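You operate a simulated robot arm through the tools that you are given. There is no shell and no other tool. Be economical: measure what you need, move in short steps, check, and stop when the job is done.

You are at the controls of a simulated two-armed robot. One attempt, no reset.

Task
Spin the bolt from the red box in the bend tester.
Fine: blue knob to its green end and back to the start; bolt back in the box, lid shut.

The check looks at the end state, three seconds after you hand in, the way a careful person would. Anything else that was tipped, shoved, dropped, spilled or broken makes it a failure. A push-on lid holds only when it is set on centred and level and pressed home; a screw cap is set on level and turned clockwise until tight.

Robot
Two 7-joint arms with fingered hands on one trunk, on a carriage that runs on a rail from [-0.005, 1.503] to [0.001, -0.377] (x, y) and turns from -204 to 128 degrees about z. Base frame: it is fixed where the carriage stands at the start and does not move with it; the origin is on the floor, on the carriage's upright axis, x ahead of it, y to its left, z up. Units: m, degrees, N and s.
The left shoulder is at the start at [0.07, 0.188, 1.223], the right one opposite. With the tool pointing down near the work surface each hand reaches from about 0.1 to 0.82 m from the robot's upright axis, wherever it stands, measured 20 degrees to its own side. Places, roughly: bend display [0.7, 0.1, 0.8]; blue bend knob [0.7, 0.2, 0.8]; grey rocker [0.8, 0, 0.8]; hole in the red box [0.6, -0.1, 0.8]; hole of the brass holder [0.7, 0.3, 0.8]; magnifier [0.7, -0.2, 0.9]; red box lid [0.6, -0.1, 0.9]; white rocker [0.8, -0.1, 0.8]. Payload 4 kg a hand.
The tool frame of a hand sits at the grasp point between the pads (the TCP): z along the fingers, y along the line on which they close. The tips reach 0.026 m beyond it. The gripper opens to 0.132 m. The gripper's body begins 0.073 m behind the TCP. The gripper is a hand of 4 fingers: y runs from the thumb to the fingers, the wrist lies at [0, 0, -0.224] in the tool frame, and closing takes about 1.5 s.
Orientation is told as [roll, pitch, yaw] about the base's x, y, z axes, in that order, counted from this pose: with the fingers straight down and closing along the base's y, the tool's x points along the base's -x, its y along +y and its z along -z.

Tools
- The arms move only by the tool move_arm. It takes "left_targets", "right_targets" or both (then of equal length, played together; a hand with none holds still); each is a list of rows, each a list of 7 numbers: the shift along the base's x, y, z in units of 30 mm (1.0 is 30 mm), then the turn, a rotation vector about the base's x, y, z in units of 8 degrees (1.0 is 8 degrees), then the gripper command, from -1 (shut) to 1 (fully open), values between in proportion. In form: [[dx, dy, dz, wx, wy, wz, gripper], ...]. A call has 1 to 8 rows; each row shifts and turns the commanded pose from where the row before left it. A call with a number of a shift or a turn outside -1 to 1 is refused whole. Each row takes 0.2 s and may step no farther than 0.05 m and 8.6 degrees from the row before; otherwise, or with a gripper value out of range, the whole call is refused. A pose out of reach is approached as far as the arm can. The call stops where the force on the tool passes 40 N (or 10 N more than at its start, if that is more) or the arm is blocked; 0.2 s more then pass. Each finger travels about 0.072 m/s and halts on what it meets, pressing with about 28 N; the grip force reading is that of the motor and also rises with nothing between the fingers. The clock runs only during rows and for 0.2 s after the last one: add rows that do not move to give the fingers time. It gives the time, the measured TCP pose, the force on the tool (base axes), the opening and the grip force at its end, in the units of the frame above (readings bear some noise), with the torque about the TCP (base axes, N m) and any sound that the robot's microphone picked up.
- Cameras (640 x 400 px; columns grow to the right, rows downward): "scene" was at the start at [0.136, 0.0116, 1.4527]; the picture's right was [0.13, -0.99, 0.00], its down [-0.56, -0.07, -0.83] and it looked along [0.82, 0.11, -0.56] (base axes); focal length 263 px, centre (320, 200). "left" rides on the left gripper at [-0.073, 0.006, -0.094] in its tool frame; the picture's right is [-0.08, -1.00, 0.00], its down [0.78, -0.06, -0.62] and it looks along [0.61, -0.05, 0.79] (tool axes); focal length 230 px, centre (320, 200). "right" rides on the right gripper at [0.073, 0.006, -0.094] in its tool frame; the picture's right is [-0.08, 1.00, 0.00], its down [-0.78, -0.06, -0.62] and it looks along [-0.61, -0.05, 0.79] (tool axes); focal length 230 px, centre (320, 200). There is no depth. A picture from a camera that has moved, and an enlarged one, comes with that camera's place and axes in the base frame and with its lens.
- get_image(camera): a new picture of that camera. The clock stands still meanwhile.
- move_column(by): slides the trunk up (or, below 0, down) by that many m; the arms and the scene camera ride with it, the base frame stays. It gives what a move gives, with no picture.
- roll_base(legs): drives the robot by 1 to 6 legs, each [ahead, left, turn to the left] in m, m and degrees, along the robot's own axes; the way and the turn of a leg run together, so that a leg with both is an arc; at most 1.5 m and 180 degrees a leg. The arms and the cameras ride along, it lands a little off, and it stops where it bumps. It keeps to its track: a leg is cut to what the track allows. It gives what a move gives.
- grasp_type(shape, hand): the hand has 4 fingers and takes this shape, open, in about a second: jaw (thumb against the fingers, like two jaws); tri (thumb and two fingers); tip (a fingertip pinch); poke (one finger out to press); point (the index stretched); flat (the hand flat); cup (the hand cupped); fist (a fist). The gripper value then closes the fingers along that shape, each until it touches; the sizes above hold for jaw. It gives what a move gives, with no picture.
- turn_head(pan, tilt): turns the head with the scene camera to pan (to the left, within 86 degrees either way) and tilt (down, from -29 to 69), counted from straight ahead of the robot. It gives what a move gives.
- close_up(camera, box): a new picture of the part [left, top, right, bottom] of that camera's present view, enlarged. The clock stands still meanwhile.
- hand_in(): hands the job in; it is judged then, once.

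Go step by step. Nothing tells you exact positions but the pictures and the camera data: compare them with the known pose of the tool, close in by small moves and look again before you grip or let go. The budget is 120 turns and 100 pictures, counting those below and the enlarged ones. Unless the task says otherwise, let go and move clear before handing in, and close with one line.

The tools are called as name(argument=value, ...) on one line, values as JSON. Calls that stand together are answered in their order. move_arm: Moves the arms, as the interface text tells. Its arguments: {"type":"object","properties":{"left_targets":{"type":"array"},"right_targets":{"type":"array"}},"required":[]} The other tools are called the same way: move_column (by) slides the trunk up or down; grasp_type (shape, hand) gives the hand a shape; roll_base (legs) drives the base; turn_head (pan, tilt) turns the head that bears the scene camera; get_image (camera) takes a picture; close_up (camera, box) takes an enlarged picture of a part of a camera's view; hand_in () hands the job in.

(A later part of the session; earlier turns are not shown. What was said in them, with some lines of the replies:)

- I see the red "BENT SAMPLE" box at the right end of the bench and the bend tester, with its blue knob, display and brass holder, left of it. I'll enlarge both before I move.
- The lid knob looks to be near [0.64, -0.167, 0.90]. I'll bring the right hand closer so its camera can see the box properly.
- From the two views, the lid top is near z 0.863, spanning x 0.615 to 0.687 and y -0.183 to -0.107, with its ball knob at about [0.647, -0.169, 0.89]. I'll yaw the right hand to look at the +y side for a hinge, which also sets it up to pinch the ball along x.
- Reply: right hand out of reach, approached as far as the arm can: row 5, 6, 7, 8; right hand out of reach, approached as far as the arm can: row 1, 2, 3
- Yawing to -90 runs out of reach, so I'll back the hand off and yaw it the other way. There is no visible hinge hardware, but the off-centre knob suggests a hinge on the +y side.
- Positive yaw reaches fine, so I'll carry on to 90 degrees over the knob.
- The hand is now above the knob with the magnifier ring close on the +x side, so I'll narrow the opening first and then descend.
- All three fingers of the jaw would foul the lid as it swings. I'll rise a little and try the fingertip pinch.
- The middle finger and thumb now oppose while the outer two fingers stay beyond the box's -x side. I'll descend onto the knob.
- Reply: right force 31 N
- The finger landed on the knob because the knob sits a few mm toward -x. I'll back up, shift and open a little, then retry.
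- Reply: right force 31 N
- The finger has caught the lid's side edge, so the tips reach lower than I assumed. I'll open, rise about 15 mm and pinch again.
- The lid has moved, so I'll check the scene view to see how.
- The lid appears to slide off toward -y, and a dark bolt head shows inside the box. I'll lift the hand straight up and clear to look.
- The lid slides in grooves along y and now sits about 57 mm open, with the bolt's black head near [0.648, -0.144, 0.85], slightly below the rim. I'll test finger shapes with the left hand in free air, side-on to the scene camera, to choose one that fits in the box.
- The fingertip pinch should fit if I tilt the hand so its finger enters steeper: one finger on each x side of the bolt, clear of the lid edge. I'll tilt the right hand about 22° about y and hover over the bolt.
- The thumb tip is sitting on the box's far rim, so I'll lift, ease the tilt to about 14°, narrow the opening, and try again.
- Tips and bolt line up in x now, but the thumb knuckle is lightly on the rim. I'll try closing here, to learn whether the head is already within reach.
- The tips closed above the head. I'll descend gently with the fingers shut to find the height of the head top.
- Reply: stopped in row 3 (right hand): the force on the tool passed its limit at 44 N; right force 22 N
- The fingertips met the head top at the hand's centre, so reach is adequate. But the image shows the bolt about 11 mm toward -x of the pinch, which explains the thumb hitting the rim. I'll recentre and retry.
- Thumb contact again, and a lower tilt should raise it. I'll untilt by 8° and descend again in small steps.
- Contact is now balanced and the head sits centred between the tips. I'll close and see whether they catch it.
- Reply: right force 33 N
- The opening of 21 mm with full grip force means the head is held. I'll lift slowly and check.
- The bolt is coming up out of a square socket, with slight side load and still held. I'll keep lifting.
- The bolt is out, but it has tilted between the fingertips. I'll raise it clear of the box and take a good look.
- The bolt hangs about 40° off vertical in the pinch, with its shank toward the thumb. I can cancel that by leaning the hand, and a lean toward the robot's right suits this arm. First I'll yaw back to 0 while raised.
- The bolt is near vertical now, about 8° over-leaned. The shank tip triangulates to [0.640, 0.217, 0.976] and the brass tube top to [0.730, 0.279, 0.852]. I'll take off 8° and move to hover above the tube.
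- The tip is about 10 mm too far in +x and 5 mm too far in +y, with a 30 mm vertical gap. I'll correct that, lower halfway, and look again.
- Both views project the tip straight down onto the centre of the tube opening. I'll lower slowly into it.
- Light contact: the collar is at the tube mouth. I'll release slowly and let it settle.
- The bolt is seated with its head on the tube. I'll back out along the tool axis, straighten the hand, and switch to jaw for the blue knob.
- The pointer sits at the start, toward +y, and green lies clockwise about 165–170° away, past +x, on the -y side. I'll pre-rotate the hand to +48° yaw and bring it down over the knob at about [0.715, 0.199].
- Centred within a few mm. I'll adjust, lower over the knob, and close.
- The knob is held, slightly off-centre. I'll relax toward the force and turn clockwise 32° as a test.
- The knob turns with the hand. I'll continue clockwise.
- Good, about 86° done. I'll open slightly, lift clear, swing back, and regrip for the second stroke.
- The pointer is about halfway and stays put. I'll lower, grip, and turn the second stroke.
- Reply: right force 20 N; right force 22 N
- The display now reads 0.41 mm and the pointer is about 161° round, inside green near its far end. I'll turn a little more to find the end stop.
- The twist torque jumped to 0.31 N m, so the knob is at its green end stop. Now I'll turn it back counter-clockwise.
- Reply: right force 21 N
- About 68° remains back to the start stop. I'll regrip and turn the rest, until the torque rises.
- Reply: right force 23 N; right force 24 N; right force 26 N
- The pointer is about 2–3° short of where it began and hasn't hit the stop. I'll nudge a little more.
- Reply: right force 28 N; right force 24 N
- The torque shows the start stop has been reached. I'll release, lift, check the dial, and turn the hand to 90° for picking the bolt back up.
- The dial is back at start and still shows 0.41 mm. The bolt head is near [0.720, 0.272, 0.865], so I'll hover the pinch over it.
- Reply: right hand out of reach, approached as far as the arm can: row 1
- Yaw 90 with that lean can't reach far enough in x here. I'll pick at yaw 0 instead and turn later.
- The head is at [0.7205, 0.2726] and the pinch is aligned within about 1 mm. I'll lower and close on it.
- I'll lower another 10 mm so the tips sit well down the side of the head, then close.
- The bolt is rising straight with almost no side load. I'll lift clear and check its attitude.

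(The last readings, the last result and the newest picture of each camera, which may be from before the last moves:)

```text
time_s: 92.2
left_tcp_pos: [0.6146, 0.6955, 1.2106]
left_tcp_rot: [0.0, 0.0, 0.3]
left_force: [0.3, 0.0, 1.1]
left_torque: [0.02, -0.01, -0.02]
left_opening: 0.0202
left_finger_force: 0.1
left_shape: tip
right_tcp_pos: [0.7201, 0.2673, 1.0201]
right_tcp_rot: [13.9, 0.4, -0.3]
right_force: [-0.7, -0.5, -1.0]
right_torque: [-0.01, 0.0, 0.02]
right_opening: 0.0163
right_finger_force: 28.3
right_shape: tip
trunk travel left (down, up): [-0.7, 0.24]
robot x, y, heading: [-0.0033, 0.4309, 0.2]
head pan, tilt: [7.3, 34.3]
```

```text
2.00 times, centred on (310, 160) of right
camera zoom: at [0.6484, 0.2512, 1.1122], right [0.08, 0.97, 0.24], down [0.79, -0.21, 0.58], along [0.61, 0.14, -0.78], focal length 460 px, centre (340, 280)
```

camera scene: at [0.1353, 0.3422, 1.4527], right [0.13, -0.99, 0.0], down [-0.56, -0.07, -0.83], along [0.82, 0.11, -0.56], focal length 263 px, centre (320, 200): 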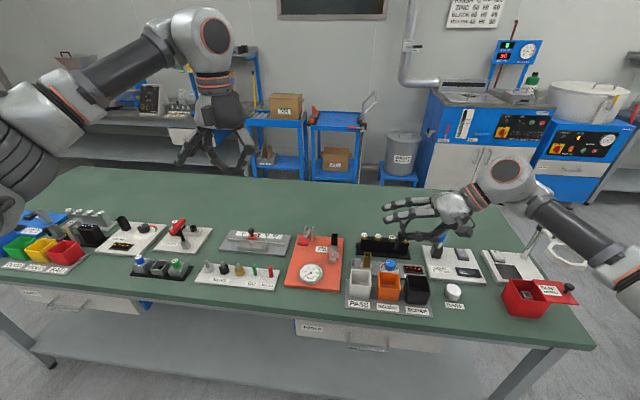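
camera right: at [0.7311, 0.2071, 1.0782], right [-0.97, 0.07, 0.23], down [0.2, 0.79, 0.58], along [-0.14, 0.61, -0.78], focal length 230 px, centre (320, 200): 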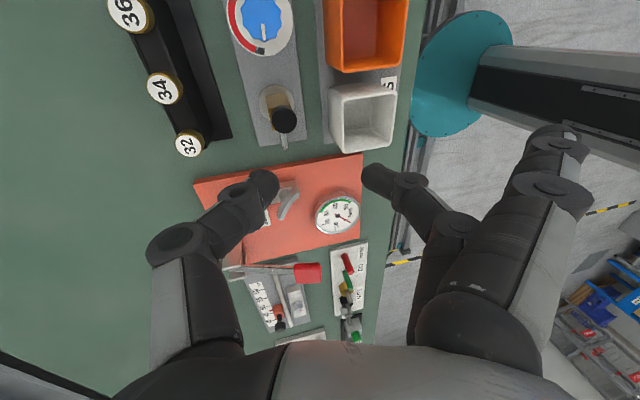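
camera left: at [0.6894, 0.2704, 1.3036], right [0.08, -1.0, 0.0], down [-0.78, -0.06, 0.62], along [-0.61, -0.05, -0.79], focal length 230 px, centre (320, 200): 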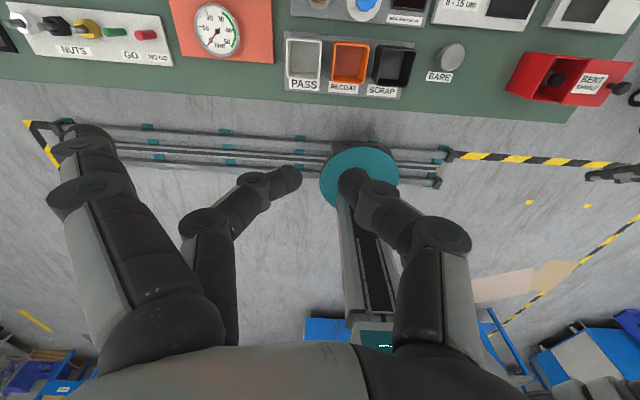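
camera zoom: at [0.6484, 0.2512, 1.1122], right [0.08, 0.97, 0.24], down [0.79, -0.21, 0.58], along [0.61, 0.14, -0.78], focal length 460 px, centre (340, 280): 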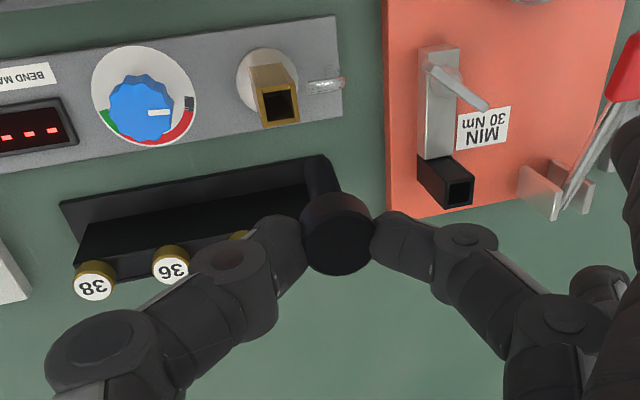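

The bolt is held well, leaning only about 7°. I'll pull back, yaw to 90, and drive the base back toward the box.

move_arm(right_targets=[[-0.67, 0, 0.25, 0, 0, 1, -1], [-0.67, 0, 0.25, 0, 0, 1, -1], [-0.67, 0, 0.25, 0, 0, 1, -1], [-0.67, 0, 0.25, 0, 0, 1, -1], [0, 0, 0, 0, 0, 1, -1], [0, 0, 0, 0, 0, 1, -1], [0, 0, 0, 0, 0, 1, -1], [0, 0, 0, 0, 0, 1, -1]])

move_arm(right_targets=[[0, 0, 0, 0, 0, 1, -1], [0, 0, 0, 0, 0, 1, -1], [0, 0, 0, 0, 0, 1, -1], [0, 0, 0, 0, 0, 0.28, -1], [0, 0, 0, 0, -0.8, 0, -1]])

roll_base(legs=[[0, -0.41, 0]])

get_image(camera="right")

```text
time_s: 94.0
left_tcp_pos: [0.6139, 0.6964, 1.2087]
left_tcp_rot: [0.0, 0.1, 0.3]
left_force: [0.3, -0.3, 0.2]
left_torque: [0.02, 0.03, -0.02]
left_opening: 0.02
left_finger_force: 0.0
left_shape: tip
right_tcp_pos: [0.6409, 0.2661, 1.0475]
right_tcp_rot: [13.9, 0.3, 63.9]
right_force: [1.1, -0.9, 0.4]
right_torque: [0.01, 0.01, -0.04]
right_opening: 0.0161
right_finger_force: 28.6
right_shape: tip
trunk travel left (down, up): [-0.7, 0.24]
robot x, y, heading: [-0.0004, 0.431, 0.0]
head pan, tilt: [7.3, 34.3]
```

```text
time_s: 95.2
left_tcp_pos: [0.6138, 0.6938, 1.2109]
left_tcp_rot: [-0.1, -0.2, 0.3]
left_force: [0.2, 0.2, 0.2]
left_torque: [0.0, 0.0, 0.0]
left_opening: 0.0205
left_finger_force: 0.0
left_shape: tip
right_tcp_pos: [0.6412, 0.2657, 1.0482]
right_tcp_rot: [7.4, 0.3, 90.0]
right_force: [-0.3, -0.7, -0.4]
right_torque: [0.03, -0.01, -0.06]
right_opening: 0.0161
right_finger_force: 28.6
right_shape: tip
trunk travel left (down, up): [-0.7, 0.24]
robot x, y, heading: [0.0019, 0.4268, 0.3]
head pan, tilt: [7.3, 34.3]
```

```text
time_s: 97.8
left_tcp_pos: [0.6141, 0.2964, 1.2099]
left_tcp_rot: [0.0, 0.0, 0.7]
left_force: [-1.0, 0.0, 0.2]
left_torque: [0.01, 0.05, -0.03]
left_opening: 0.0204
left_finger_force: 0.0
left_shape: tip
right_tcp_pos: [0.6427, -0.131, 1.048]
right_tcp_rot: [7.5, 0.4, 90.4]
right_force: [-0.4, 0.3, -0.3]
right_torque: [0.04, 0.0, 0.0]
right_opening: 0.0163
right_finger_force: 27.4
right_shape: tip
trunk travel left (down, up): [-0.7, 0.24]
robot x, y, heading: [0.0004, 0.023, 0.6]
head pan, tilt: [7.3, 34.3]
```

```text
15 pictures are left
camera right: at [0.6503, -0.2042, 1.1428], right [-0.99, 0.07, 0.13], down [0.14, 0.79, 0.6], along [-0.06, 0.61, -0.79], focal length 230 px, centre (320, 200)
```

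right: 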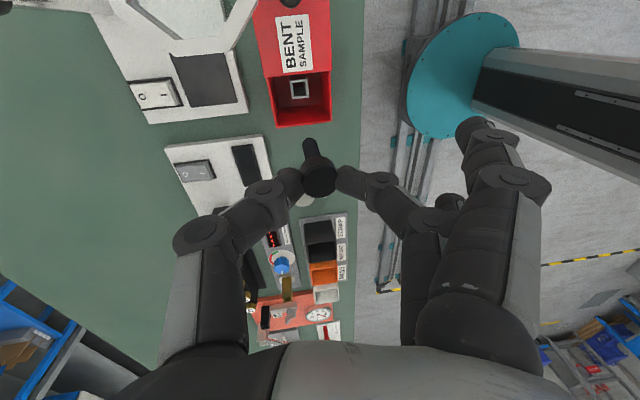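

close_up(camera="right", box=[250, 70, 370, 210])

close_up(camera="scene", box=[360, 170, 480, 300])

```text
2.86 times, centred on (310, 140) of right
camera zoom: at [0.6503, -0.2042, 1.1428], right [-0.99, 0.07, 0.13], down [0.14, 0.79, 0.6], along [-0.06, 0.61, -0.79], focal length 657 px, centre (349, 371)
```

zoom: 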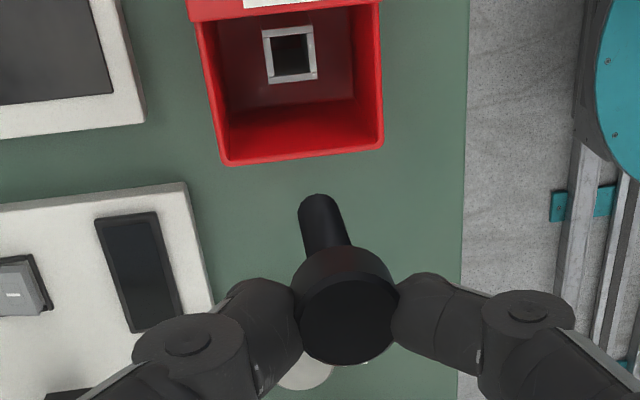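

```text
3.08 times, centred on (420, 235) of scene
camera zoom: at [0.136, 0.0393, 1.4527], right [0.14, -0.99, 0.0], down [-0.56, -0.08, -0.83], along [0.82, 0.11, -0.56], focal length 809 px, centre (12, 92)
```

zoom: 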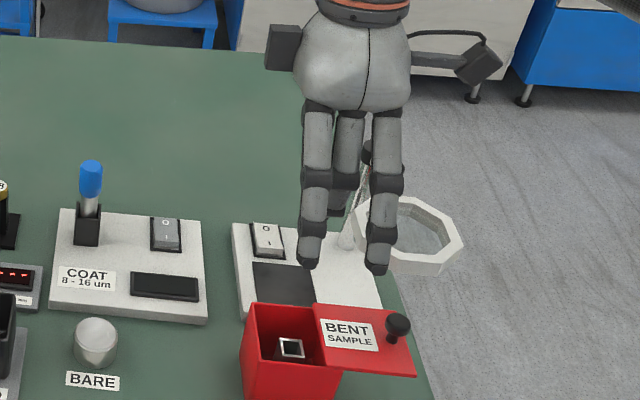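

The bolt hangs within 2° of vertical. The shank tip is about [0.642, -0.131, 0.973] and the socket [0.640, -0.142]. I'll align and lower to hover just above.

move_arm(right_targets=[[-0.05, -0.37, -0.5, 0, 0, 0, -1], [0, 0, -0.8, 0, 0, 0, -1], [0, 0, -0.8, 0, 0, 0, -1], [0, 0, -0.8, 0, 0, 0, -1], [0, 0, -0.6, 0, 0, 0, -1]])

close_up(camera="right", box=[250, 80, 370, 220])

close_up(camera="scene", box=[380, 250, 440, 300])

```text
time_s: 99.0
left_tcp_pos: [0.6141, 0.2954, 1.2096]
left_tcp_rot: [0.0, 0.0, 0.6]
left_force: [-0.8, 0.5, -0.5]
left_torque: [-0.01, -0.01, 0.03]
left_opening: 0.0203
left_finger_force: 0.0
left_shape: tip
right_tcp_pos: [0.6421, -0.1446, 0.9439]
right_tcp_rot: [7.5, 0.4, 90.3]
right_force: [-0.2, -0.3, -0.8]
right_torque: [-0.01, 0.0, -0.02]
right_opening: 0.016
right_finger_force: 28.4
right_shape: tip
trunk travel left (down, up): [-0.7, 0.24]
robot x, y, heading: [0.0016, 0.0235, 0.6]
head pan, tilt: [7.3, 34.3]
```

```text
2.86 times, centred on (310, 150) of right
camera zoom: at [0.6482, -0.216, 1.0378], right [-0.99, 0.07, 0.13], down [0.14, 0.79, 0.6], along [-0.06, 0.61, -0.79], focal length 657 px, centre (349, 343)
```

zoom: 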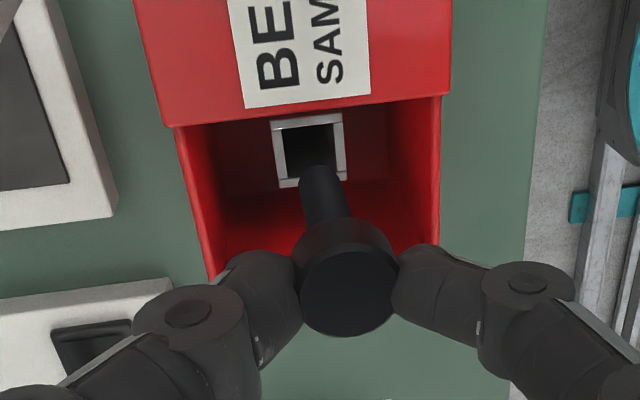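

```text
8.00 times, centred on (410, 275) of scene
camera zoom: at [0.1362, 0.0382, 1.4527], right [0.14, -0.99, 0.0], down [-0.56, -0.08, -0.83], along [0.82, 0.11, -0.56], focal length 2104 px, centre (-400, -400)
```

zoom: 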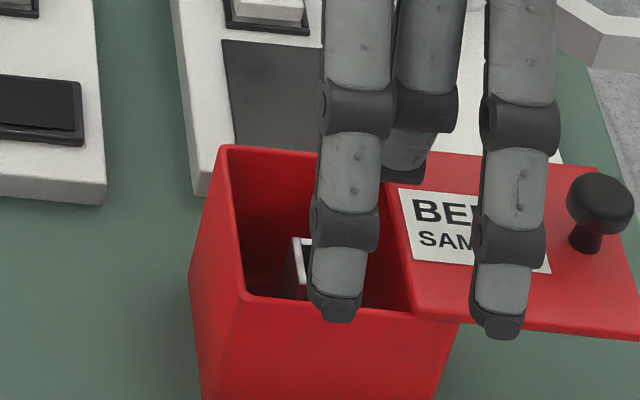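

Tip and socket agree within about 1.5 mm. I'll lower to the socket mouth and check once more.

move_arm(right_targets=[[0.02, 0.04, -0.3, 0, 0, 0, -1], [0, 0, -0.3, 0, 0, 0, -1]])

close_up(camera="right", box=[250, 80, 370, 220])

```text
time_s: 99.6
left_tcp_pos: [0.6132, 0.2944, 1.21]
left_tcp_rot: [-0.1, 0.0, 0.7]
left_force: [-0.1, -0.3, -0.6]
left_torque: [0.01, 0.0, -0.01]
left_opening: 0.0204
left_finger_force: 0.0
left_shape: tip
right_tcp_pos: [0.6435, -0.1424, 0.9258]
right_tcp_rot: [7.5, 0.4, 90.3]
right_force: [0.0, 0.5, -0.8]
right_torque: [-0.01, 0.01, 0.03]
right_opening: 0.0159
right_finger_force: 28.3
right_shape: tip
trunk travel left (down, up): [-0.7, 0.24]
robot x, y, heading: [0.0007, 0.0224, 0.6]
head pan, tilt: [7.3, 34.3]
```

```text
2.86 times, centred on (310, 150) of right
camera zoom: at [0.6491, -0.2146, 1.0195], right [-0.99, 0.07, 0.13], down [0.14, 0.79, 0.6], along [-0.06, 0.61, -0.79], focal length 657 px, centre (349, 343)
```

zoom: 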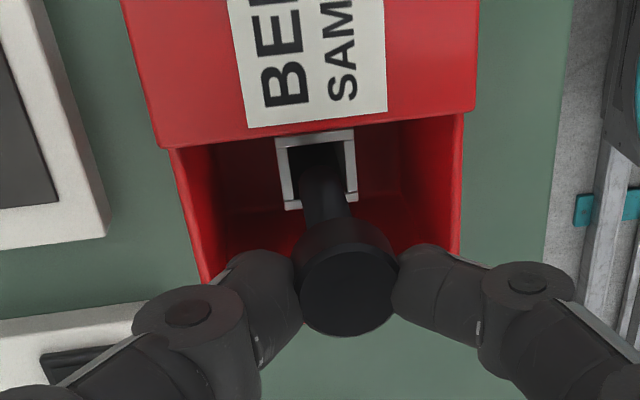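

move_arm(right_targets=[[0, 0.03, -0.15, 0, 0, 0, -1], [0, 0, -0.15, 0, 0, 0, -1], [0, 0, -0.15, 0, 0, 0, -1]])

close_up(camera="right", box=[250, 80, 370, 220])

```text
time_s: 100.4
left_tcp_pos: [0.6139, 0.2943, 1.2094]
left_tcp_rot: [0.0, 0.0, 0.7]
left_force: [-0.6, 0.5, 0.3]
left_torque: [0.02, 0.02, 0.03]
left_opening: 0.0203
left_finger_force: 0.0
left_shape: tip
right_tcp_pos: [0.6425, -0.143, 0.9121]
right_tcp_rot: [7.5, 0.3, 90.4]
right_force: [0.1, -0.6, -0.9]
right_torque: [-0.01, 0.01, 0.01]
right_opening: 0.0161
right_finger_force: 28.0
right_shape: tip
trunk travel left (down, up): [-0.7, 0.24]
robot x, y, heading: [-0.0001, 0.0226, 0.7]
head pan, tilt: [7.3, 34.3]
```

```text
2.86 times, centred on (310, 150) of right
camera zoom: at [0.6496, -0.2143, 1.0052], right [-0.99, 0.07, 0.13], down [0.14, 0.79, 0.6], along [-0.06, 0.61, -0.79], focal length 657 px, centre (349, 343)
```

zoom: 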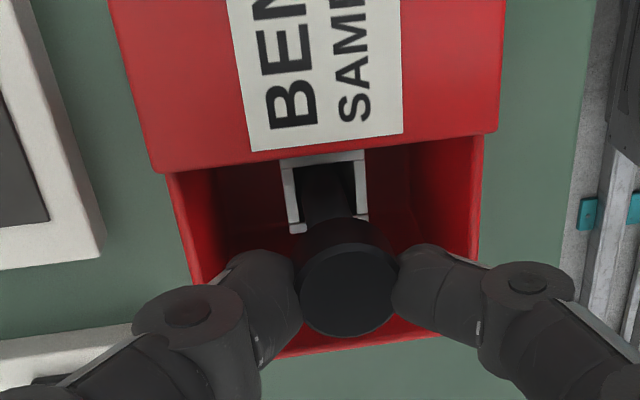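

The shank tip is entering the socket with no contact force, so I'll keep lowering.

move_arm(right_targets=[[0, 0, -0.15, 0, 0, 0, -1], [0, 0, -0.15, 0, 0, 0, -1], [0, 0, -0.15, 0, 0, 0, -1], [0, 0, -0.1, 0, 0, 0, -1]])

close_up(camera="right", box=[250, 80, 370, 220])

```text
time_s: 101.4
left_tcp_pos: [0.6141, 0.2943, 1.2096]
left_tcp_rot: [-0.1, -0.1, 0.7]
left_force: [-0.8, 0.7, -0.3]
left_torque: [0.01, -0.01, 0.02]
left_opening: 0.0203
left_finger_force: 0.1
left_shape: tip
right_tcp_pos: [0.6421, -0.1421, 0.8949]
right_tcp_rot: [7.5, 0.3, 90.4]
right_force: [0.8, 0.1, -0.5]
right_torque: [-0.04, 0.0, 0.01]
right_opening: 0.0159
right_finger_force: 28.0
right_shape: tip
trunk travel left (down, up): [-0.7, 0.24]
robot x, y, heading: [-0.0016, 0.0181, 0.7]
head pan, tilt: [7.3, 34.3]
```

```text
2.86 times, centred on (310, 150) of right
camera zoom: at [0.6493, -0.2136, 0.99], right [-0.99, 0.07, 0.13], down [0.14, 0.79, 0.6], along [-0.06, 0.61, -0.79], focal length 657 px, centre (349, 343)
```

zoom: 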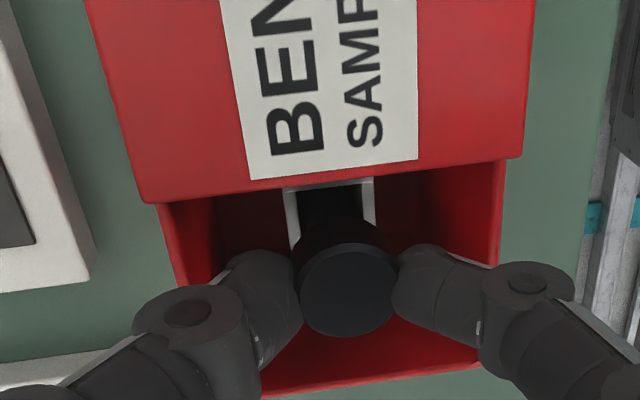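

The shank is well into the socket. I'll go a few mm further, then release and rise.

move_arm(right_targets=[[0, 0, -0.1, 0, 0, 0, -1], [0, 0, -0.08, 0, 0, 0, -1], [0, 0, 0, 0, 0, 0, -0.75], [0, 0, 0, 0, 0, 0, -0.6], [0, 0, 0, 0, 0, 0, -0.55], [0, 0, 0, 0, 0, 0, -0.55]])

close_up(camera="right", box=[250, 80, 370, 220])

```text
time_s: 102.8
left_tcp_pos: [0.6131, 0.2952, 1.2104]
left_tcp_rot: [0.0, 0.0, 0.8]
left_force: [-0.7, 0.1, 0.0]
left_torque: [-0.03, 0.0, 0.02]
left_opening: 0.0204
left_finger_force: 0.1
left_shape: tip
right_tcp_pos: [0.642, -0.1418, 0.8913]
right_tcp_rot: [7.4, 0.3, 90.3]
right_force: [-2.6, 0.2, 1.0]
right_torque: [0.02, 0.02, 0.04]
right_opening: 0.0277
right_finger_force: 0.0
right_shape: tip
trunk travel left (down, up): [-0.7, 0.24]
robot x, y, heading: [-0.0016, 0.0277, 0.5]
head pan, tilt: [7.3, 34.3]
```

```text
2.86 times, centred on (310, 150) of right
camera zoom: at [0.6484, -0.2138, 0.9852], right [-0.99, 0.07, 0.13], down [0.14, 0.79, 0.6], along [-0.06, 0.61, -0.79], focal length 657 px, centre (349, 343)
```

zoom: 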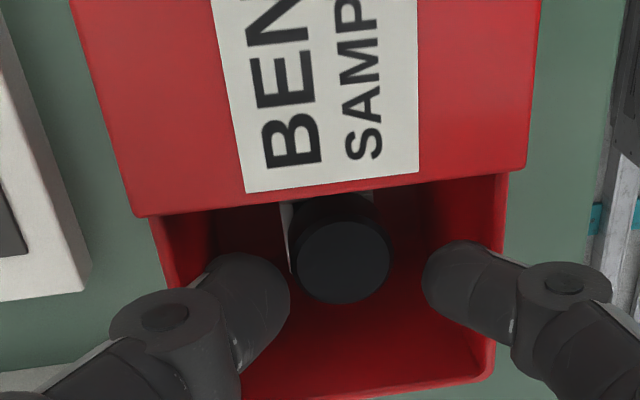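

The bolt dropped home in the socket. I'll rise, square the hand to yaw 0, and straddle the lid knob along y to drag the lid shut.

move_arm(right_targets=[[0, 0, 0.5, 0, 0, 0, -0.5], [0, 0, 1, 0, 0, 0, -0.5], [0, 0, 1, 0, 0, 0, -0.3], [0, 0, 0.8, 0, -0.93, 0, -0.3], [0, 0, 0, 0, 0, -1, -0.3], [0, 0, 0, 0, 0, -1, -0.3], [0, 0, 0, 0, 0, -1, -0.3], [0, 0, 0, 0, 0, -1, -0.3]])

move_arm(right_targets=[[0, 0, 0, 0, 0, -1, -0.3], [0, 0, 0, 0, 0, -1, -0.3], [0, 0, 0, 0, 0, -1, -0.3], [0, 0, 0, 0, 0, -1, -0.3], [0, -0.7, 0, 0, 0, -1, -0.3], [0, -0.7, 0, 0, 0, -1, -0.3], [0, -0.7, 0, 0, 0, -1, -0.3], [0, -0.6, 0, 0, 0, -0.28, -0.3]])

get_image(camera="right")

```text
time_s: 104.6
left_tcp_pos: [0.6139, 0.2957, 1.2097]
left_tcp_rot: [0.0, 0.1, 0.7]
left_force: [-0.5, -0.4, 0.5]
left_torque: [0.01, 0.03, 0.03]
left_opening: 0.0206
left_finger_force: 0.1
left_shape: tip
right_tcp_pos: [0.6422, -0.1424, 0.9888]
right_tcp_rot: [0.1, 0.3, 58.1]
right_force: [-0.2, 0.3, -0.6]
right_torque: [-0.01, 0.01, -0.01]
right_opening: 0.0455
right_finger_force: 0.1
right_shape: tip
trunk travel left (down, up): [-0.7, 0.24]
robot x, y, heading: [0.0038, 0.0302, 0.5]
head pan, tilt: [7.3, 34.3]
```

```text
time_s: 106.4
left_tcp_pos: [0.6143, 0.2942, 1.2101]
left_tcp_rot: [0.0, 0.0, 0.6]
left_force: [-0.4, -0.5, -0.4]
left_torque: [0.0, -0.01, 0.02]
left_opening: 0.0204
left_finger_force: 0.1
left_shape: tip
right_tcp_pos: [0.6418, -0.2247, 0.9869]
right_tcp_rot: [0.1, 0.3, 0.0]
right_force: [0.1, 0.2, 0.3]
right_torque: [-0.02, 0.02, 0.01]
right_opening: 0.0457
right_finger_force: 0.1
right_shape: tip
trunk travel left (down, up): [-0.7, 0.24]
robot x, y, heading: [-0.0019, 0.0259, 0.7]
head pan, tilt: [7.3, 34.3]
```

```text
6 pictures are left
camera right: at [0.57, -0.2183, 1.0818], right [0.08, 1.0, 0.0], down [0.79, -0.06, 0.61], along [0.61, -0.05, -0.79], focal length 230 px, centre (320, 200)
```

right: 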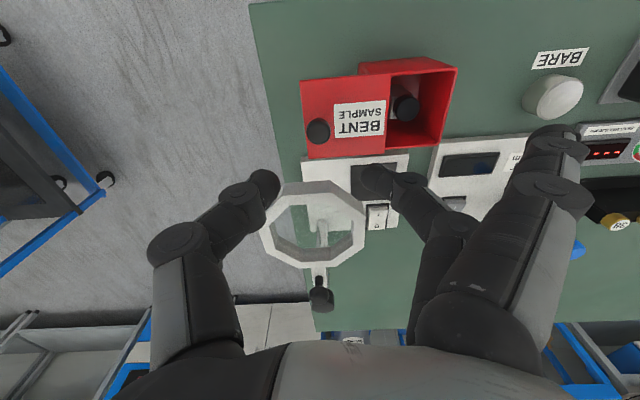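

The knob is at [0.643, -0.225], right between the tips. I'll lower around it.

move_arm(right_targets=[[0, 0, -0.8, 0, 0, 0, -0.3], [0, 0, -0.8, 0, 0, 0, -0.3], [0, 0, -0.6, 0, 0, 0, -0.3], [0, 0, -0.25, 0, 0, 0, -0.3]])

get_image(camera="right")

```text
time_s: 107.4
left_tcp_pos: [0.6139, 0.2946, 1.2091]
left_tcp_rot: [0.0, 0.0, 0.7]
left_force: [-0.3, -0.3, 1.1]
left_torque: [-0.02, -0.01, 0.0]
left_opening: 0.0202
left_finger_force: 0.1
left_shape: tip
right_tcp_pos: [0.6412, -0.2232, 0.9147]
right_tcp_rot: [0.1, 0.3, 0.0]
right_force: [0.4, -1.5, 0.4]
right_torque: [-0.04, 0.01, -0.05]
right_opening: 0.0459
right_finger_force: 0.0
right_shape: tip
trunk travel left (down, up): [-0.7, 0.24]
robot x, y, heading: [-0.0002, 0.0257, 0.5]
head pan, tilt: [7.3, 34.3]
```

```text
5 pictures are left
camera right: at [0.5694, -0.2184, 1.0101], right [0.08, 1.0, 0.0], down [0.79, -0.06, 0.61], along [0.61, -0.05, -0.79], focal length 230 px, centre (320, 200)
```

right: 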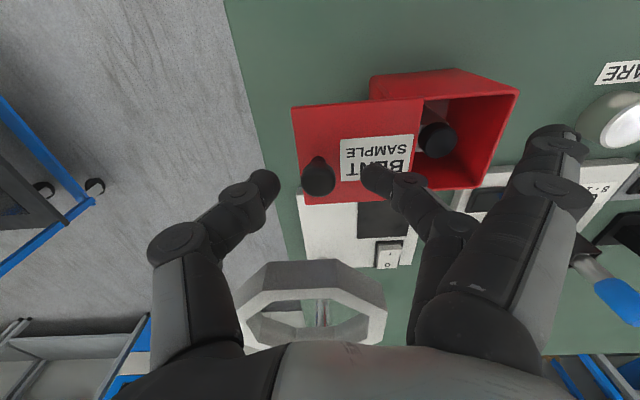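

The knob is between thumb and finger. I'll drag toward +y, with the thumb pushing the lid closed.

move_arm(right_targets=[[0, 0.4, 0, 0, 0, 0, -0.35], [0, 0.4, 0, 0, 0, 0, -0.35], [0, 0.4, 0, 0, 0, 0, -0.35], [0, 0.4, 0, 0, 0, 0, -0.35], [0, 0.3, 0, 0, 0, 0, -0.35]])

move_arm(right_targets=[[0, 0.12, 0, 0, 0, 0, -0.35], [0, 0.12, 0, 0, 0, 0, -0.35]])

get_image(camera="right")

```text
time_s: 108.6
left_tcp_pos: [0.6131, 0.2955, 1.2092]
left_tcp_rot: [0.1, 0.0, 0.7]
left_force: [-0.9, 0.5, 0.7]
left_torque: [-0.01, 0.0, 0.02]
left_opening: 0.0203
left_finger_force: 0.1
left_shape: tip
right_tcp_pos: [0.6418, -0.1665, 0.9168]
right_tcp_rot: [0.0, 0.3, 0.0]
right_force: [-0.3, 0.1, -0.3]
right_torque: [-0.02, 0.02, -0.03]
right_opening: 0.0433
right_finger_force: 0.0
right_shape: tip
trunk travel left (down, up): [-0.7, 0.24]
robot x, y, heading: [-0.0021, 0.0254, 0.7]
head pan, tilt: [7.3, 34.3]
```

```text
time_s: 109.2
left_tcp_pos: [0.6131, 0.2953, 1.2096]
left_tcp_rot: [0.0, 0.1, 0.7]
left_force: [-0.1, 0.3, -0.7]
left_torque: [0.02, -0.02, 0.01]
left_opening: 0.0205
left_finger_force: 0.1
left_shape: tip
right_tcp_pos: [0.6425, -0.1592, 0.9163]
right_tcp_rot: [0.0, 0.2, 0.0]
right_force: [0.0, -0.5, 0.0]
right_torque: [0.0, 0.0, 0.01]
right_opening: 0.0436
right_finger_force: 0.1
right_shape: tip
trunk travel left (down, up): [-0.7, 0.24]
robot x, y, heading: [0.0007, 0.0248, 0.4]
head pan, tilt: [7.3, 34.3]
```

```text
4 pictures are left
camera right: at [0.5702, -0.1528, 1.0101], right [0.08, 1.0, 0.0], down [0.79, -0.06, 0.61], along [0.61, -0.05, -0.79], focal length 230 px, centre (320, 200)
```

right: 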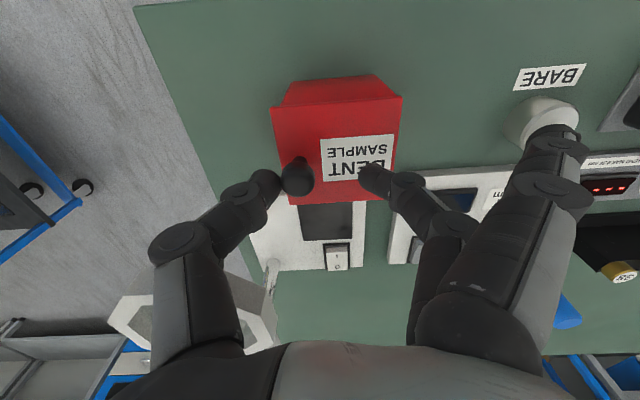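

The lid looks nearly closed. I'll push in tiny steps until I feel the stop.

move_arm(right_targets=[[0, 0.08, 0, 0, 0, 0, -0.35], [0, 0.08, 0, 0, 0, 0, -0.35]])

```text
time_s: 109.8
left_tcp_pos: [0.6137, 0.2953, 1.2101]
left_tcp_rot: [0.0, 0.0, 0.7]
left_force: [-1.3, 0.8, 0.2]
left_torque: [-0.01, -0.02, -0.01]
left_opening: 0.0203
left_finger_force: 0.0
left_shape: tip
right_tcp_pos: [0.6433, -0.1547, 0.9152]
right_tcp_rot: [0.0, 0.4, 0.0]
right_force: [0.8, -1.8, 0.9]
right_torque: [-0.01, 0.01, 0.02]
right_opening: 0.0442
right_finger_force: 0.0
right_shape: tip
trunk travel left (down, up): [-0.7, 0.24]
robot x, y, heading: [0.0016, 0.0265, 0.6]
head pan, tilt: [7.3, 34.3]
```

move_arm(right_targets=[[0, 0.07, 0, 0, 0, 0, -0.35], [0, 0, 0, 0, 0, 0, -0.35]])

close_up(camera="scene", box=[370, 240, 450, 310])

```text
time_s: 110.4
left_tcp_pos: [0.6134, 0.2951, 1.2094]
left_tcp_rot: [-0.1, 0.1, 0.6]
left_force: [0.2, -0.5, -0.3]
left_torque: [0.03, -0.03, 0.03]
left_opening: 0.0203
left_finger_force: 0.0
left_shape: tip
right_tcp_pos: [0.6435, -0.1535, 0.9162]
right_tcp_rot: [0.1, 0.3, 0.0]
right_force: [0.4, -3.4, 1.3]
right_torque: [-0.11, -0.02, 0.04]
right_opening: 0.046
right_finger_force: 0.0
right_shape: tip
trunk travel left (down, up): [-0.7, 0.24]
robot x, y, heading: [-0.0002, 0.0302, 0.8]
head pan, tilt: [7.3, 34.3]
```

```text
5.71 times, centred on (410, 275) of scene
camera zoom: at [0.1358, 0.0376, 1.4527], right [0.14, -0.99, 0.0], down [-0.56, -0.08, -0.83], along [0.82, 0.11, -0.56], focal length 1503 px, centre (-194, -229)
```

zoom: 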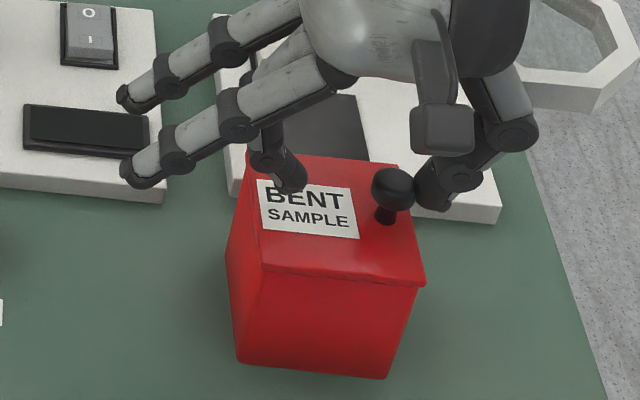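

The lid is flush as at the start, and the thumb is being pushed back at the stop. I'll ease off, lift clear, and check.

move_arm(right_targets=[[0, -0.15, 0, 0, 0, 0, -0.3], [0, 0, 0.7, 0, 0, 0, -0.3], [0, 0, 1, 0, 0, 0, -0.3], [0, 0, 1, 0, 0, 0, -0.3], [0, 0, 1, 0, 0, 0, -0.3], [0, 0, 1, 0, 0, 0, -0.3], [0, 0, 1, 0, 0, 0, -0.3]])

close_up(camera="scene", box=[240, 220, 450, 310])

close_up(camera="scene", box=[370, 250, 430, 310])

```text
time_s: 112.0
left_tcp_pos: [0.6129, 0.2949, 1.2096]
left_tcp_rot: [-0.1, 0.0, 0.7]
left_force: [-0.8, 0.0, 0.5]
left_torque: [-0.03, -0.01, 0.0]
left_opening: 0.0204
left_finger_force: 0.0
left_shape: tip
right_tcp_pos: [0.6418, -0.1572, 1.0866]
right_tcp_rot: [0.0, 0.5, 0.1]
right_force: [0.1, 0.7, 0.1]
right_torque: [0.0, -0.01, -0.04]
right_opening: 0.0464
right_finger_force: 0.2
right_shape: tip
trunk travel left (down, up): [-0.7, 0.24]
robot x, y, heading: [0.0011, 0.0221, 0.5]
head pan, tilt: [7.3, 34.3]
```

```text
3.05 times, centred on (345, 265) of scene
camera zoom: at [0.1352, 0.0387, 1.4527], right [0.14, -0.99, 0.0], down [-0.56, -0.08, -0.83], along [0.82, 0.11, -0.56], focal length 802 px, centre (244, 2)
```

zoom: 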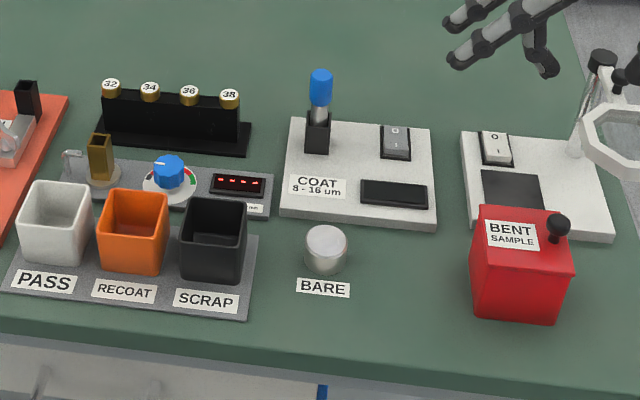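

```text
6.67 times, centred on (400, 280) of scene
camera zoom: at [0.1352, 0.0387, 1.4527], right [0.14, -0.99, 0.0], down [-0.56, -0.08, -0.83], along [0.82, 0.11, -0.56], focal length 1754 px, centre (-213, -333)
```

zoom: 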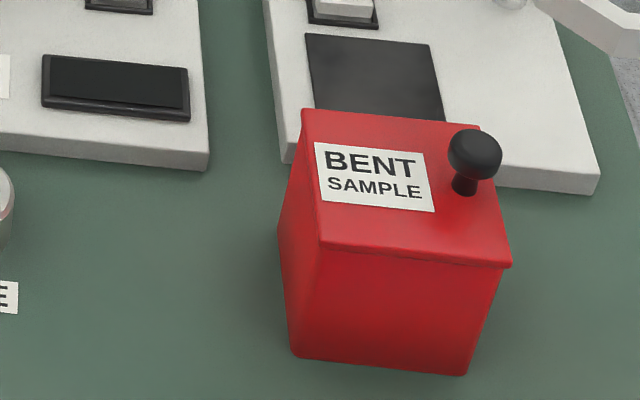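

The lid is shut, the bolt is back in the box, the knob is at its start, the brass holder is empty and nothing else looks moved. Both hands are clear, so I'm handing in.

hand_in()

```text
The job is handed in.
```

The bolt was tested in the bend tester (the display read 0.41 mm; the label gives a maximum of 0.20 mm), the blue knob went to its green end and back to the start, and the bolt is back in the red box with the lid slid shut.
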